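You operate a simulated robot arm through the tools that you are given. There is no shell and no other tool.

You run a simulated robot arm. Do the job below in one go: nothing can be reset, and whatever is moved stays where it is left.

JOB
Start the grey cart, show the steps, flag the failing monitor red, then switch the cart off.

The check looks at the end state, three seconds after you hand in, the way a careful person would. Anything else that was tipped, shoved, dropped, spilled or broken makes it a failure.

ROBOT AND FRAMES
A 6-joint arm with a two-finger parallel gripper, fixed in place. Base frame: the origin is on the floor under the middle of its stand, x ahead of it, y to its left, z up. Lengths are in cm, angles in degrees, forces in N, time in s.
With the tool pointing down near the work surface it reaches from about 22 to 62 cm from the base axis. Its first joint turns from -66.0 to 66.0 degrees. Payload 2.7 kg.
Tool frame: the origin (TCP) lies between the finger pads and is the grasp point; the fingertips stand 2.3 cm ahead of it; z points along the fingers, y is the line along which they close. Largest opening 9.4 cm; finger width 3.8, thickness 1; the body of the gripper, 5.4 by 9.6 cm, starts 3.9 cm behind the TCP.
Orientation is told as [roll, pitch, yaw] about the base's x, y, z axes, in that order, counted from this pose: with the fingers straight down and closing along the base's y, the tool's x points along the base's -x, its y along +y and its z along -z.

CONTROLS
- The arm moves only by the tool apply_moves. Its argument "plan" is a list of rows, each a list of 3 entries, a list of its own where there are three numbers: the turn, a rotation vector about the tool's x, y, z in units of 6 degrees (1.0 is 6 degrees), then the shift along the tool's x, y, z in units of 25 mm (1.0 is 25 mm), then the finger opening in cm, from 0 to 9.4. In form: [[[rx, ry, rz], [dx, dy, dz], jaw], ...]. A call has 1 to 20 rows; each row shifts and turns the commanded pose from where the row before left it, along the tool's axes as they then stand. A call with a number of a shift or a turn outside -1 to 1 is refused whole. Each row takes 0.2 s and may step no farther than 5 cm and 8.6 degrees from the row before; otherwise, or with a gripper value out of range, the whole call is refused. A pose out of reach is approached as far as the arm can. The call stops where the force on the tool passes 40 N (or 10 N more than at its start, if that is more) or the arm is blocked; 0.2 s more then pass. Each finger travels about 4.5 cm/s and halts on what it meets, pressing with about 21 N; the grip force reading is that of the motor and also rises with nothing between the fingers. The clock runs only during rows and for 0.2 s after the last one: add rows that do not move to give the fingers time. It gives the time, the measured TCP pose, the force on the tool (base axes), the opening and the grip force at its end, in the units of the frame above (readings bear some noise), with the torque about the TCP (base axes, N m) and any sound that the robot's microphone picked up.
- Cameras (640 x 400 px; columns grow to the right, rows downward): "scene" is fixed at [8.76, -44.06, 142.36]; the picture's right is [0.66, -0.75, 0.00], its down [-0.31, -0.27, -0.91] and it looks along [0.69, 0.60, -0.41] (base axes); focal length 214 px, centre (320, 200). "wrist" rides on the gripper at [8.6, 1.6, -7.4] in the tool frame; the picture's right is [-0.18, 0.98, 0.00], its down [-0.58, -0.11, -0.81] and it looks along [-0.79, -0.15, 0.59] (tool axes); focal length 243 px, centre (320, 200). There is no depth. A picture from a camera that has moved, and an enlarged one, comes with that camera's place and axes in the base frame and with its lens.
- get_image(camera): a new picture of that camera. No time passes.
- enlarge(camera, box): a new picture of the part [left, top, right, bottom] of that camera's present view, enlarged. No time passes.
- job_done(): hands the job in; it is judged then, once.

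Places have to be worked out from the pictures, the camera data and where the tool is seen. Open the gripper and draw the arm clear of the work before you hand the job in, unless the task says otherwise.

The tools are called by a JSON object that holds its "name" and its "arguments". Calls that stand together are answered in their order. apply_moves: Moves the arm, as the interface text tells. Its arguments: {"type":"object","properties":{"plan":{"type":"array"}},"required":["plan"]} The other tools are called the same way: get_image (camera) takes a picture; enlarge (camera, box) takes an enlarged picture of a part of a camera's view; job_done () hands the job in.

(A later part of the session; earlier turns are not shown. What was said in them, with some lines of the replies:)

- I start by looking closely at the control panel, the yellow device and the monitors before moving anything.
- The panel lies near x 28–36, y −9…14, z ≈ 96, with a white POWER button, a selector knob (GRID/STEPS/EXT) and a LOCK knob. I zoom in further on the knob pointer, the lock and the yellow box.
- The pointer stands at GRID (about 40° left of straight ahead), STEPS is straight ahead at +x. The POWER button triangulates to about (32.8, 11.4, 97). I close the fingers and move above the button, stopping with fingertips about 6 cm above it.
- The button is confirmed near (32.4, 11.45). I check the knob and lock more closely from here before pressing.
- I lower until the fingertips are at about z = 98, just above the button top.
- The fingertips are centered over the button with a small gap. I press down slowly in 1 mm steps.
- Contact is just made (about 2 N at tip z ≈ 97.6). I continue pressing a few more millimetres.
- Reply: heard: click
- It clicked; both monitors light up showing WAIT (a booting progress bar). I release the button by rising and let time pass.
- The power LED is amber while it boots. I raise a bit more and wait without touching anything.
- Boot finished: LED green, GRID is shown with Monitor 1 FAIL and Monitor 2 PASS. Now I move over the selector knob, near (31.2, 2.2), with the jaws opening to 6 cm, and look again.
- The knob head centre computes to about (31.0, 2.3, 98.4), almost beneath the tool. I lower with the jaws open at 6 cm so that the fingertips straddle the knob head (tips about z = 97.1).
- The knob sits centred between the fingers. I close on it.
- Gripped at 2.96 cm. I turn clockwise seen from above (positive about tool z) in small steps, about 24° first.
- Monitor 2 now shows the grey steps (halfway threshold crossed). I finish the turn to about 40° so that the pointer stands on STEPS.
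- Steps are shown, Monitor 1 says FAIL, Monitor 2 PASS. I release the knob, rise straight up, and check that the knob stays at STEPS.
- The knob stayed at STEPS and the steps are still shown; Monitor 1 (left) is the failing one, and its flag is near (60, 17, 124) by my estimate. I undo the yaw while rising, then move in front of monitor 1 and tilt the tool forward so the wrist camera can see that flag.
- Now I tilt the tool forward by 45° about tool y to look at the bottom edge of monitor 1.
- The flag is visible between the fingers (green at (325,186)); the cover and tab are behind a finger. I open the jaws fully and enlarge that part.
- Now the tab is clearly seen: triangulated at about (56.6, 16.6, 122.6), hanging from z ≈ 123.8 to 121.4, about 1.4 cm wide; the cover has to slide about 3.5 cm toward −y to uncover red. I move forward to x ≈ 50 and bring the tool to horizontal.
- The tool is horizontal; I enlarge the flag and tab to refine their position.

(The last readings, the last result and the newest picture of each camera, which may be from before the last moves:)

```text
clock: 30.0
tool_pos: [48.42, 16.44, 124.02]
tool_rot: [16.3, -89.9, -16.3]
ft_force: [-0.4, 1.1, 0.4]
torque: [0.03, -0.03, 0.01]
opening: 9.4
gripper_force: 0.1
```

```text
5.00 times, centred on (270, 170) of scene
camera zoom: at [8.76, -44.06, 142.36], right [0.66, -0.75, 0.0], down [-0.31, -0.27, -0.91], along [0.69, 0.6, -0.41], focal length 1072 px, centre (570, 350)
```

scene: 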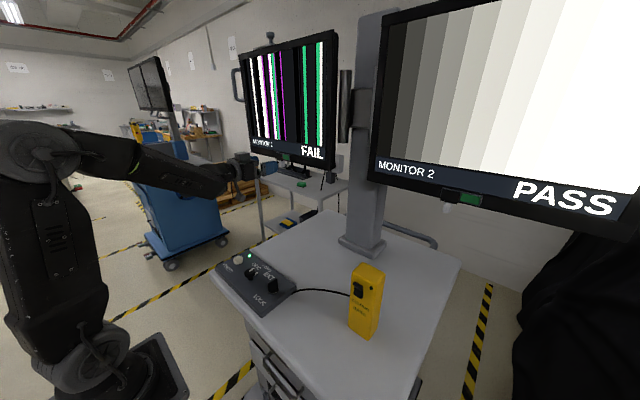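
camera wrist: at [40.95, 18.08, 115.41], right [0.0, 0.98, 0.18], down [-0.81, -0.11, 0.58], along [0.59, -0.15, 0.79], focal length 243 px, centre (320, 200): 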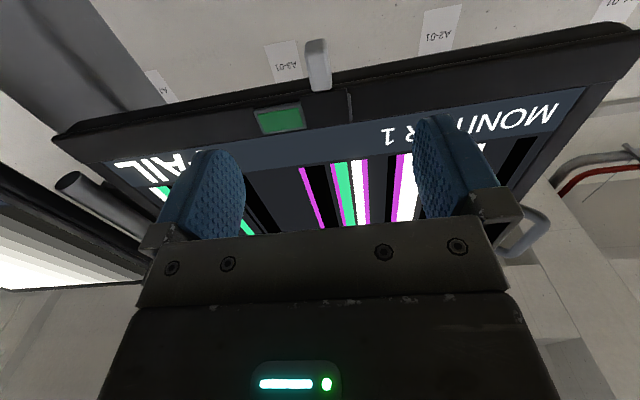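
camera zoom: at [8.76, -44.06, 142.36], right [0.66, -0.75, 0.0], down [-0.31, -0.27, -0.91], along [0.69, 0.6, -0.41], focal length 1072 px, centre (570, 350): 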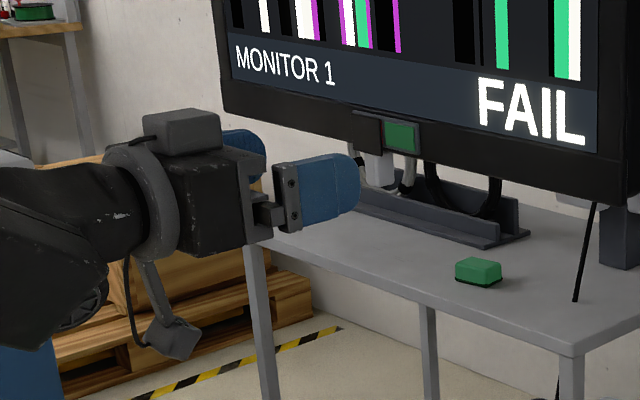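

The tab spans about x 55.6–57.5, y 16.0–17.4, z 121.4–123.6. I lower to z ≈ 121.2, narrow the jaws to 4 cm and go forward so the fingers straddle the tab below the bezel.

{"name": "apply_moves", "arguments": {"plan": [[[0, 0, 0], [0.57, 0.05, 0], 4], [[0, 0, 0], [0.57, 0.05, 0], 4], [[0, 0, 0], [0, 0, 0], 4], [[0, 0, 0], [0, 0, 0.6], 4], [[0, 0, 0], [0, 0, 0.6], 4], [[0, 0, 0], [0, 0, 0.4], 4], [[0, 0, 0], [0, 0, 0], 4]]}}

{"name": "get_image", "arguments": {"camera": "wrist"}}

{"name": "enlarge", "arguments": {"camera": "scene", "box": [225, 130, 335, 210]}}

```text
clock: 31.6
tool_pos: [52.62, 16.86, 121.21]
tool_rot: [8.2, -89.8, -8.2]
ft_force: [-0.7, 0.4, 0.1]
torque: [0.0, 0.05, -0.03]
opening: 4.01
gripper_force: 0.0
```

```text
taken
camera wrist: at [44.95, 18.39, 112.65], right [0.0, 0.98, 0.18], down [-0.8, -0.11, 0.58], along [0.59, -0.15, 0.79], focal length 243 px, centre (320, 200)
```

wrist: 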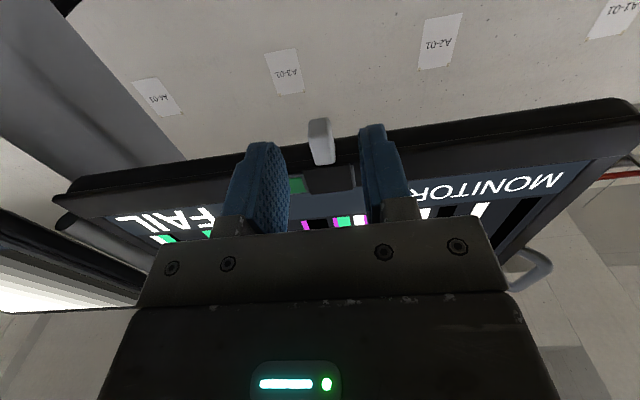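

```text
5.00 times, centred on (280, 170) of scene
camera zoom: at [8.76, -44.06, 142.36], right [0.66, -0.75, 0.0], down [-0.31, -0.27, -0.91], along [0.69, 0.6, -0.41], focal length 1072 px, centre (520, 350)
```

zoom: 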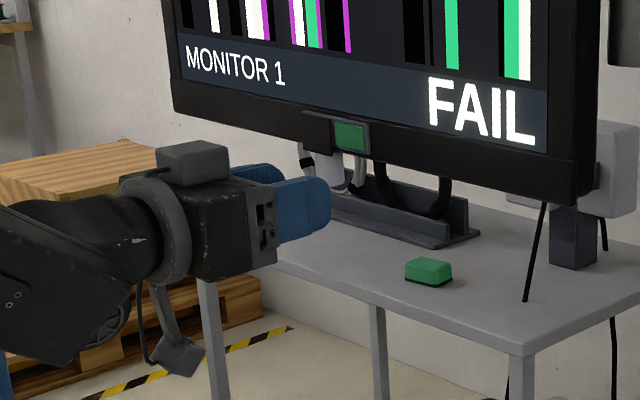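

The tab lies midway between the fingertips. I advance 3.5 cm so that the fingers surround it.

{"name": "apply_moves", "arguments": {"plan": [[[0, 0, 0], [0, 0, 0.4], 4], [[0, 0, 0], [0, 0, 0.4], 4], [[0, 0, 0], [0, 0, 0.4], 4], [[0, 0, 0], [0, 0, 0.2], 4], [[0, 0, 0], [0, 0, 0], 4]]}}

{"name": "get_image", "arguments": {"camera": "wrist"}}

{"name": "enlarge", "arguments": {"camera": "scene", "box": [225, 130, 335, 210]}}

```text
clock: 32.8
tool_pos: [56.0, 16.75, 121.09]
tool_rot: [7.9, -89.8, -7.8]
ft_force: [0.3, 0.0, -0.2]
torque: [0.02, -0.01, 0.01]
opening: 4.01
gripper_force: 0.0
```

```text
taken
camera wrist: at [48.47, 18.42, 112.55], right [0.0, 0.98, 0.18], down [-0.8, -0.11, 0.58], along [0.59, -0.15, 0.79], focal length 243 px, centre (320, 200)
```

wrist: 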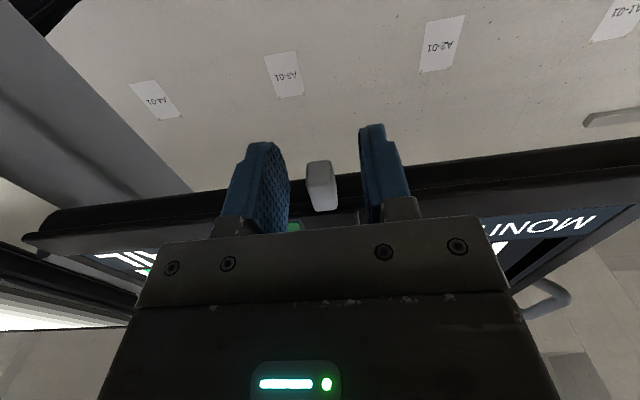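

```text
5.00 times, centred on (280, 170) of scene
camera zoom: at [8.76, -44.06, 142.36], right [0.66, -0.75, 0.0], down [-0.31, -0.27, -0.91], along [0.69, 0.6, -0.41], focal length 1072 px, centre (520, 350)
```

zoom: 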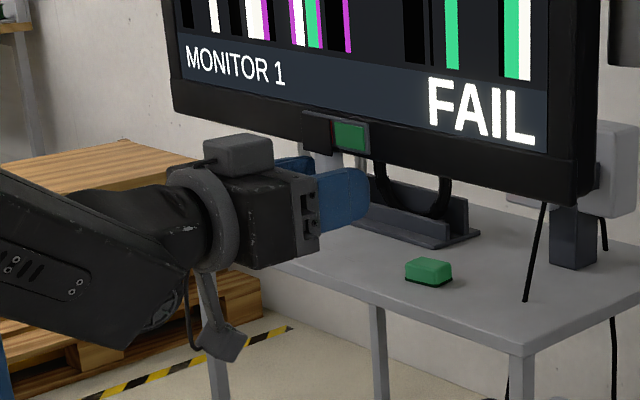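

The tab is between the fingers. I narrow the jaws to a loose cage of 2.2 cm and slide toward −y for about 2 cm, watching the force.

{"name": "apply_moves", "arguments": {"plan": [[[0, 0, 0], [0, 0, 0], 2.2], [[0, 0, 0], [0, 0, 0], 2.2], [[0, 0, 0], [0, 0, 0], 2.2], [[0, 0, 0], [0, -0.1, 0], 2.2], [[0, 0, 0], [0, -0.1, 0], 2.2], [[0, 0, 0], [0, -0.1, 0], 2.2], [[0, 0, 0], [0, -0.1, 0], 2.2], [[0, 0, 0], [0, -0.1, 0], 2.2], [[0, 0, 0], [0, -0.1, 0], 2.2], [[0, 0, 0], [0, -0.1, 0], 2.2], [[0, 0, 0], [0, -0.1, 0], 2.2]]}}

{"name": "get_image", "arguments": {"camera": "wrist"}}

{"name": "enlarge", "arguments": {"camera": "scene", "box": [225, 130, 335, 210]}}

```text
clock: 35.2
tool_pos: [55.99, 14.71, 121.26]
tool_rot: [11.6, -89.8, -11.7]
ft_force: [-0.2, 0.8, 1.0]
torque: [0.03, 0.02, 0.02]
opening: 2.21
gripper_force: 0.0
```

```text
taken
camera wrist: at [48.46, 16.32, 112.61], right [0.0, 0.98, 0.18], down [-0.8, -0.11, 0.58], along [0.59, -0.15, 0.79], focal length 243 px, centre (320, 200)
```

wrist: 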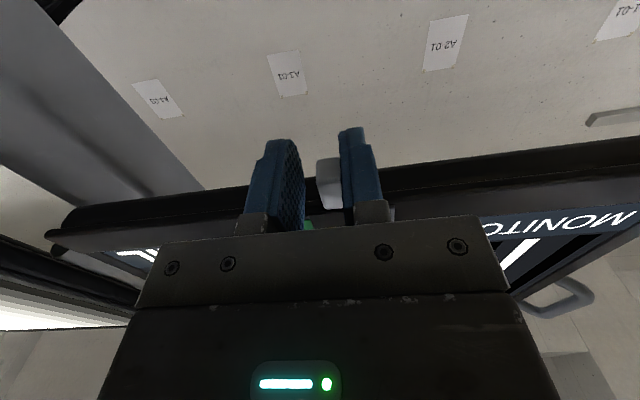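

```text
5.00 times, centred on (280, 170) of scene
camera zoom: at [8.76, -44.06, 142.36], right [0.66, -0.75, 0.0], down [-0.31, -0.27, -0.91], along [0.69, 0.6, -0.41], focal length 1072 px, centre (520, 350)
```

zoom: 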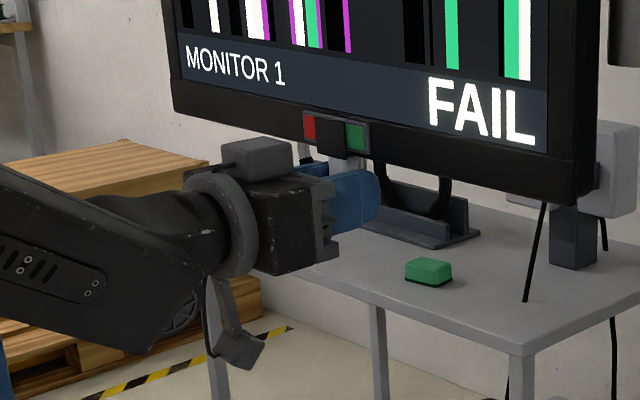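

The cover is moving: red is appearing, and the force is small. I keep sliding another 2 cm.

{"name": "apply_moves", "arguments": {"plan": [[[0, 0, 0], [0, -0.1, 0.005], 2.2], [[0, 0, 0], [0, -0.1, 0.005], 2.2], [[0, 0, 0], [0, -0.1, 0.005], 2.2], [[0, 0, 0], [0, -0.1, 0.005], 2.2], [[0, 0, 0], [0, -0.1, 0.005], 2.2], [[0, 0, 0], [0, -0.1, 0.005], 2.2], [[0, 0, 0], [0, -0.08, 0.005], 2.2], [[0, 0, 0], [0, 0, 0], 2.2]]}}

{"name": "get_image", "arguments": {"camera": "wrist"}}

{"name": "enlarge", "arguments": {"camera": "scene", "box": [255, 130, 325, 185]}}

```text
clock: 37.0
tool_pos: [56.1, 13.05, 121.17]
tool_rot: [15.4, -89.8, -15.4]
ft_force: [0.1, -0.4, 0.0]
torque: [-0.02, 0.0, -0.01]
opening: 2.2
gripper_force: 0.1
```

```text
taken
camera wrist: at [48.49, 14.59, 112.56], right [0.0, 0.98, 0.18], down [-0.8, -0.11, 0.58], along [0.59, -0.15, 0.79], focal length 243 px, centre (320, 200)
```

wrist: 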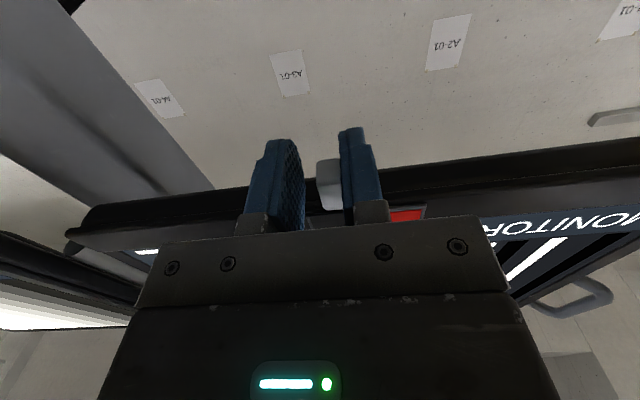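

```text
7.27 times, centred on (290, 158) of scene
camera zoom: at [8.76, -44.07, 142.36], right [0.66, -0.75, 0.0], down [-0.31, -0.27, -0.91], along [0.69, 0.6, -0.41], focal length 1560 px, centre (538, 509)
```

zoom: 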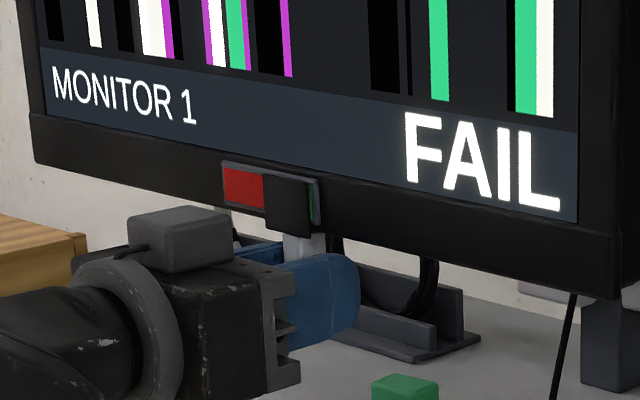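

Nearly there; a sliver of green is still visible. I push on a few millimetres toward the end stop.

{"name": "apply_moves", "arguments": {"plan": [[[0, 0, 0], [0, -0.06, 0], 2.2], [[0, 0, 0], [0, -0.06, 0], 2.2], [[0, 0, 0], [0, -0.04, 0], 2.2], [[0, 0, 0], [0, 0, 0], 2.2]]}}

{"name": "enlarge", "arguments": {"camera": "scene", "box": [255, 130, 325, 185]}}

```text
clock: 38.0
tool_pos: [56.2, 12.81, 121.1]
tool_rot: [0.8, -89.8, -0.6]
ft_force: [2.2, 3.7, -0.7]
torque: [-0.03, 0.0, 0.02]
opening: 2.38
gripper_force: 1.6
```

```text
7.27 times, centred on (290, 158) of scene
camera zoom: at [8.77, -44.05, 142.36], right [0.66, -0.75, 0.0], down [-0.31, -0.27, -0.91], along [0.69, 0.6, -0.41], focal length 1560 px, centre (538, 509)
```

zoom: 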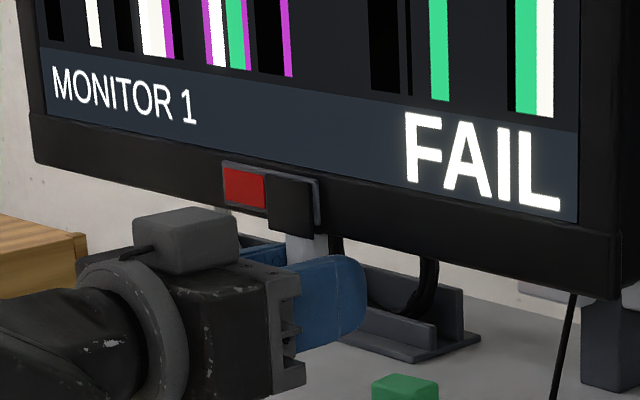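

The end stop is reached (3.7 N side force, jaw slightly spread) and only red shows. I ease off 2 mm, open the jaws and retreat straight back from the monitor.

{"name": "apply_moves", "arguments": {"plan": [[[0, 0, 0], [0, 0.08, 0], 2.2], [[0, 0, 0], [0, 0, 0], 4.4], [[0, 0, 0], [0, 0, 0], 4.4], [[0, 0, 0], [0, 0, 0], 4.4], [[0, 0, 0], [0, 0, -0.4], 4.4], [[0, 0, 0], [0, 0, -0.6], 4.4], [[0, 0, 0], [0, 0, -0.8], 4.4], [[0, 0, 0], [0, 0, -0.8], 4.4], [[0, 0, 0], [0, 0, 0], 4.4]]}}

{"name": "get_image", "arguments": {"camera": "wrist"}}

{"name": "get_image", "arguments": {"camera": "scene"}}

{"name": "enlarge", "arguments": {"camera": "scene", "box": [255, 130, 325, 185]}}

```text
clock: 40.0
tool_pos: [49.58, 12.82, 121.09]
tool_rot: [6.8, -89.8, -6.8]
ft_force: [-0.1, 0.0, -0.1]
torque: [-0.03, -0.01, -0.01]
opening: 4.37
gripper_force: 0.0
```

```text
taken
camera wrist: at [41.95, 14.41, 112.57], right [0.0, 0.98, 0.18], down [-0.8, -0.11, 0.58], along [0.59, -0.15, 0.79], focal length 243 px, centre (320, 200)
```

wrist: 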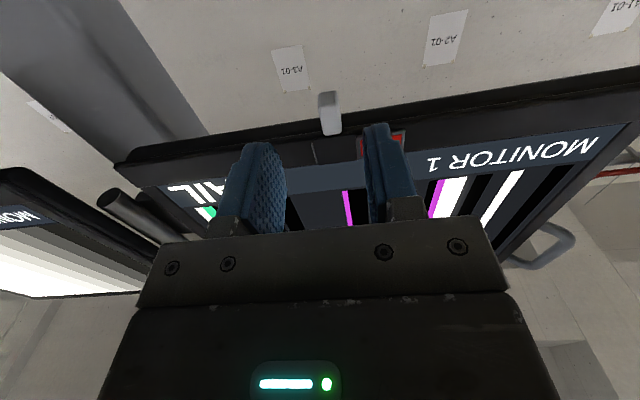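

```text
taken
```

scene: 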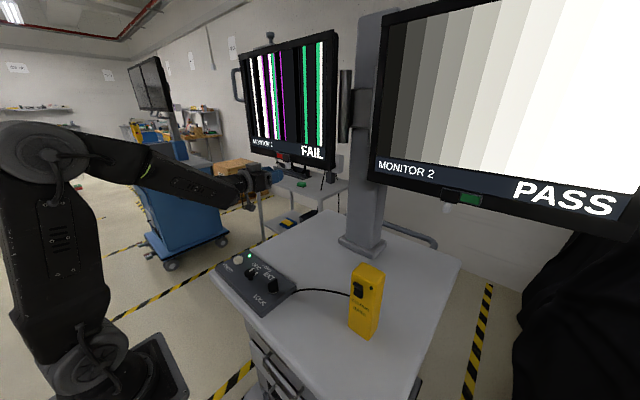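

```text
7.27 times, centred on (290, 158) of scene
camera zoom: at [8.76, -44.06, 142.36], right [0.66, -0.75, 0.0], down [-0.31, -0.27, -0.91], along [0.69, 0.6, -0.41], focal length 1560 px, centre (538, 509)
```

zoom: 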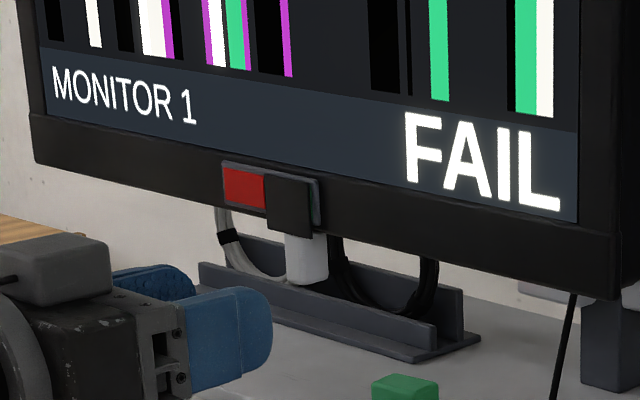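

The flag stays red (monitor 2 untouched, still green). Now I retreat further, raise, and tilt the tool back toward vertical.

{"name": "apply_moves", "arguments": {"plan": [[[0, 0, 0], [0, 0, -0.7], 3], [[0, 0, 0], [0, 0, -0.7], 2], [[0, 0, 0], [-0.6, 0, 0], 1], [[0, 0, 0], [-0.6, 0, 0], 0], [[0, 0.94, 0], [0, 0, 0], 0], [[0, 0.94, 0], [0, 0, 0], 0], [[0, 0.94, 0], [0, 0, 0], 0], [[0, 0.94, 0], [0, 0, 0], 0], [[0, 0.94, 0], [0, 0, 0], 0], [[0, 0.94, 0], [0, 0, 0], 0], [[0, 0.94, 0], [0, 0, 0], 0], [[0, 0.94, 0], [0, 0, 0], 0], [[0, 0, 0], [0.57, 0, -0.57], 0], [[0, 0, 0], [0.57, 0, -0.57], 0], [[0, 0, 0], [0, 0, 0], 0]]}}

{"name": "enlarge", "arguments": {"camera": "wrist", "box": [230, 100, 440, 230]}}

{"name": "get_image", "arguments": {"camera": "scene"}}

```text
clock: 43.2
tool_pos: [42.19, 12.81, 124.12]
tool_rot: [0.0, -44.6, 0.0]
ft_force: [0.8, -0.6, 1.7]
torque: [0.0, 0.01, -0.04]
opening: 0.0
gripper_force: 20.7
```

```text
3.05 times, centred on (335, 165) of wrist
camera zoom: at [30.61, 14.36, 123.45], right [0.13, 0.98, 0.13], down [-0.15, -0.11, 0.98], along [0.98, -0.15, 0.14], focal length 739 px, centre (274, 307)
```

zoom: 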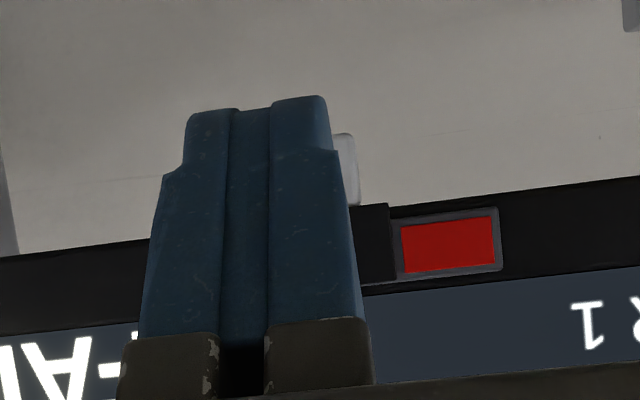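

```text
taken
```

scene: 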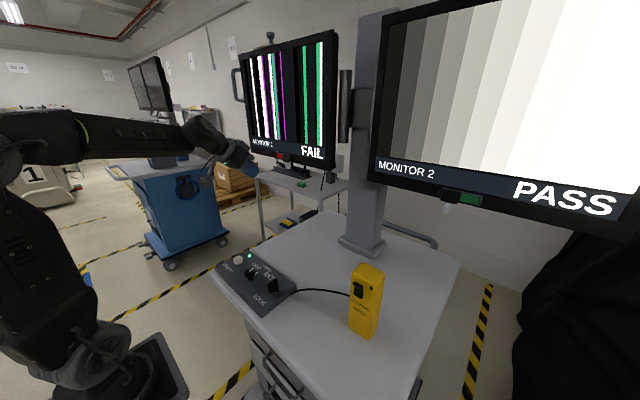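

Red is fully uncovered. I finish tilting back to vertical and go above the POWER button with fingers closed.

{"name": "apply_moves", "arguments": {"plan": [[[0, 0.929, 0], [0, 0, 0], 0], [[0, 0.929, 0], [0, 0, 0], 0], [[0, 0.929, 0], [0, 0, 0], 0], [[0, 0.929, 0], [0, 0, 0], 0], [[0, 0.929, 0], [0, 0, 0], 0], [[0, 0.929, 0], [0, 0, 0], 0], [[0, 0.929, 0], [0, 0, 0], 0], [[0, 0.929, 0], [0, 0, 0], 0], [[0, 0, 0], [0.475, -0.07, 0.8], 0], [[0, 0, 0], [0.475, -0.07, 0.8], 0], [[0, 0, 0], [0.475, -0.07, 0.8], 0], [[0, 0, 0], [0.475, -0.07, 0.8], 0], [[0, 0, 0], [0.475, -0.07, 0.8], 0], [[0, 0, 0], [0.475, -0.07, 0.8], 0], [[0, 0, 0], [0.475, -0.07, 0.8], 0], [[0, 0, 0], [0.475, -0.07, 0.8], 0], [[0, 0, 0], [0, 0, 0], 0]]}}

{"name": "get_image", "arguments": {"camera": "wrist"}}

{"name": "get_image", "arguments": {"camera": "scene"}}

```text
clock: 46.8
tool_pos: [32.62, 11.44, 108.22]
tool_rot: [0.0, -0.1, 0.1]
ft_force: [-0.3, 0.7, 0.0]
torque: [0.0, 0.03, 0.0]
opening: 0.0
gripper_force: 21.4
```

```text
taken
camera wrist: at [23.86, 13.04, 115.65], right [0.18, 0.98, 0.0], down [0.58, -0.11, 0.81], along [0.79, -0.15, -0.59], focal length 243 px, centre (320, 200)
```

wrist: 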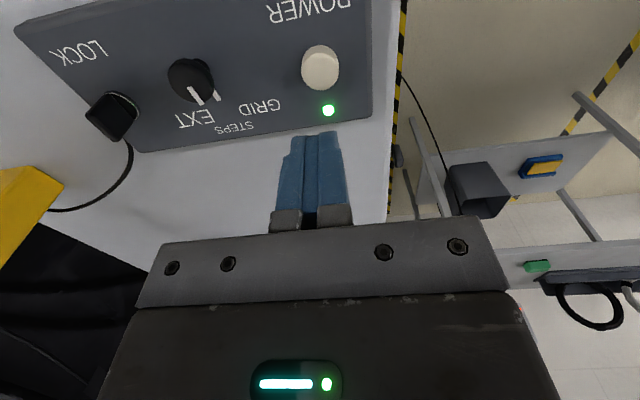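

```text
taken
```

scene: 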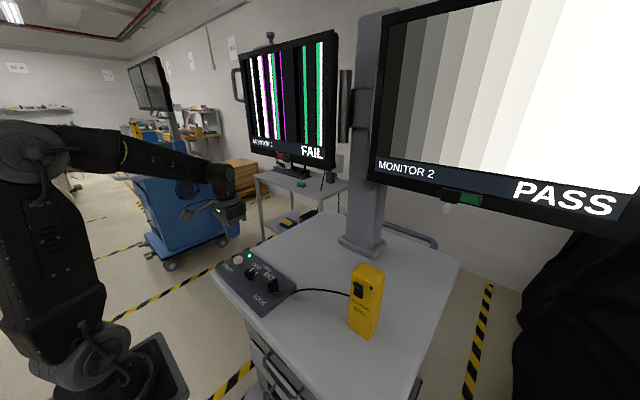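

All is in order: the pointer stands at STEPS, flag red. I descend to just above the POWER button and then press it slowly as before.

{"name": "apply_moves", "arguments": {"plan": [[[0, 0, 0], [0, 0, 0.7], 0], [[0, 0, 0], [0, 0, 0.7], 0], [[0, 0, 0], [0, 0, 0.7], 0], [[0, 0, 0], [0, 0, 0.6], 0], [[0, 0, 0], [0, 0, 0.4], 0], [[0, 0, 0], [0, 0, 0], 0], [[0, 0, 0], [0, 0, 0.06], 0], [[0, 0, 0], [0, 0, 0.06], 0], [[0, 0, 0], [0, 0, 0.06], 0], [[0, 0, 0], [0, 0, 0.06], 0], [[0, 0, 0], [0, 0, 0.04], 0], [[0, 0, 0], [0, 0, 0.04], 0], [[0, 0, 0], [0, 0, 0.04], 0], [[0, 0, 0], [0, 0, 0.04], 0]]}}

{"name": "get_image", "arguments": {"camera": "scene"}}

```text
clock: 49.8
tool_pos: [32.52, 11.47, 99.46]
tool_rot: [0.1, -0.2, 0.2]
ft_force: [0.0, 3.4, 5.2]
torque: [0.05, 0.01, -0.02]
opening: 0.0
gripper_force: 21.0
heard: click
```

```text
taken
```

scene: 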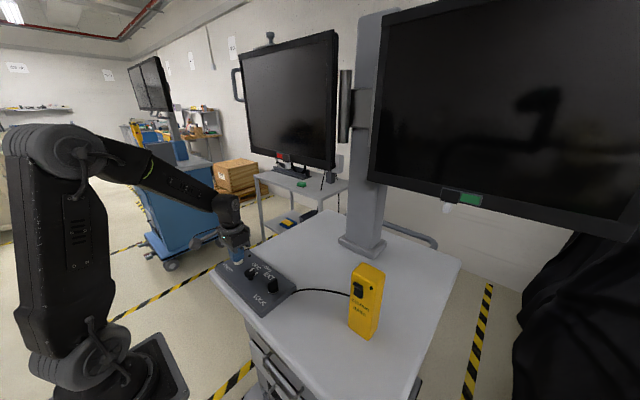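

Clicked; both monitors have gone dark. I rise off the button, open the gripper and draw clear.

{"name": "apply_moves", "arguments": {"plan": [[[0, 0, 0], [0, 0, -0.4], 0], [[0, 0, 0], [0, 0, -0.8], 0], [[0, 0, 0], [0, 0, -0.9], 0], [[0, 0, 0], [0, 0, -0.9], 2], [[0, 0, 0], [0, 0, -0.9], 5], [[0, 0, 0], [0, 0, -0.9], 9.4], [[0, 0, 0], [0, 0, -0.9], 9.4], [[0, 0, 0], [0, 0, -0.9], 9.4], [[0, 0, 0], [0.2, 0, -0.9], 9.4], [[0, 0, 0], [0.2, 0, -0.9], 9.4], [[0, 0, 0], [0, 0, -0.9], 9.4], [[0, 0, 0], [0, 0, -0.9], 9.4], [[0, 0, 0], [0, 0, 0], 9.4], [[0, 0, 0], [0, 0, 0], 9.4], [[0, 0, 0], [0, 0, 0], 9.4]]}}

{"name": "get_image", "arguments": {"camera": "scene"}}

{"name": "get_image", "arguments": {"camera": "wrist"}}

{"name": "enlarge", "arguments": {"camera": "scene", "box": [255, 130, 325, 185]}}

{"name": "enlarge", "arguments": {"camera": "scene", "box": [200, 230, 310, 310]}}

```text
clock: 53.0
tool_pos: [31.6, 11.38, 125.01]
tool_rot: [0.0, -0.1, 0.1]
ft_force: [0.5, -0.3, 0.6]
torque: [-0.01, 0.02, 0.01]
opening: 9.4
gripper_force: 0.1
```

```text
taken
```

scene: 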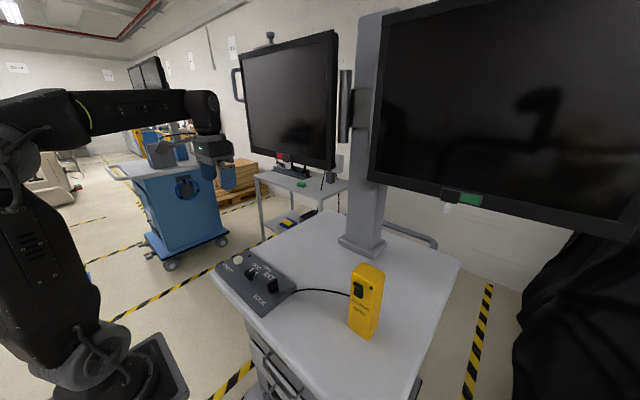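

```text
taken
camera wrist: at [22.87, 12.95, 132.52], right [0.18, 0.98, 0.0], down [0.58, -0.11, 0.81], along [0.79, -0.15, -0.59], focal length 243 px, centre (320, 200)
```

wrist: 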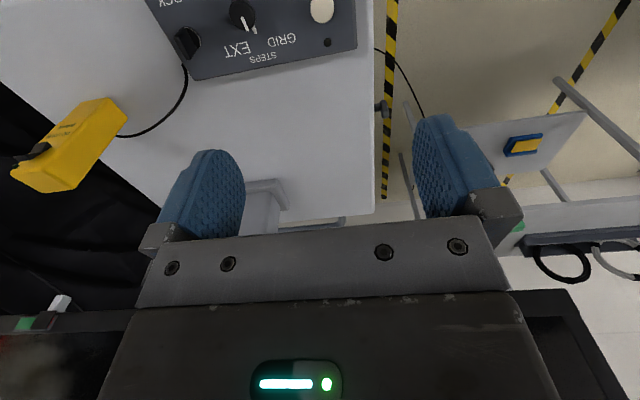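

```text
7.27 times, centred on (290, 158) of scene
camera zoom: at [8.76, -44.06, 142.36], right [0.66, -0.75, 0.0], down [-0.31, -0.27, -0.91], along [0.69, 0.6, -0.41], focal length 1560 px, centre (538, 509)
```

zoom: 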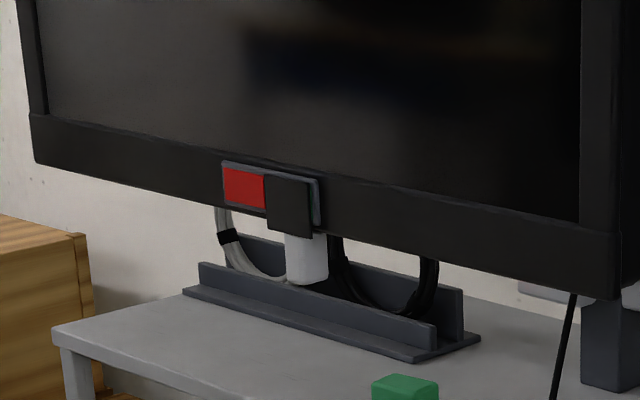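

```text
5.00 times, centred on (255, 270) of scene
camera zoom: at [8.76, -44.06, 142.36], right [0.66, -0.75, 0.0], down [-0.31, -0.27, -0.91], along [0.69, 0.6, -0.41], focal length 1072 px, centre (645, -150)
```

zoom: 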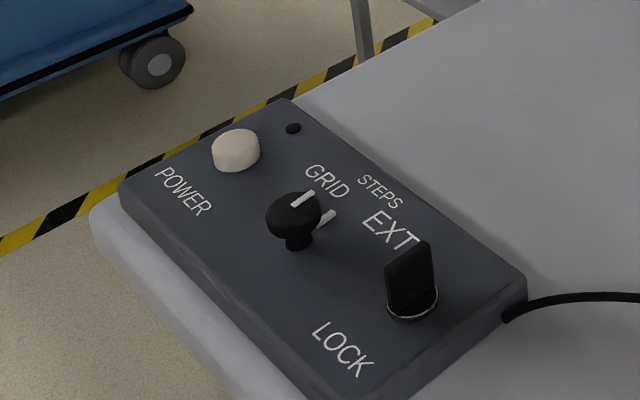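

The cart is off: both screens are dark and the LED is out. Monitor 1 is flagged red, monitor 2 is still green, the knob stands at STEPS, nothing else has moved, and the gripper is open and clear, so I hand the job in.

{"name": "job_done", "arguments": {}}

```text
The job is handed in.
```

The job is done and handed in. I don't have the check's verdict, but the last pictures before hand-in showed everything as asked.

- **Start:** one press of POWER started the cart. Once it had booted, monitor 1 read FAIL and monitor 2 read PASS.
- **Steps:** I turned the selector from GRID to STEPS. Monitor 2 then showed the grey steps, while monitor 1 kept its broken stripes and FAIL.
- **Flag:** I slid monitor 1's flag cover to its end stop, so it now shows only red. Monitor 2's flag is still green.
- **Off:** a second press of POWER turned both screens and the power LED off. The selector is still at STEPS.

I did not touch the LOCK knob or the yellow colour-bars box. In the pictures nothing else had moved, and the arm finished clear of the cart with the gripper open.
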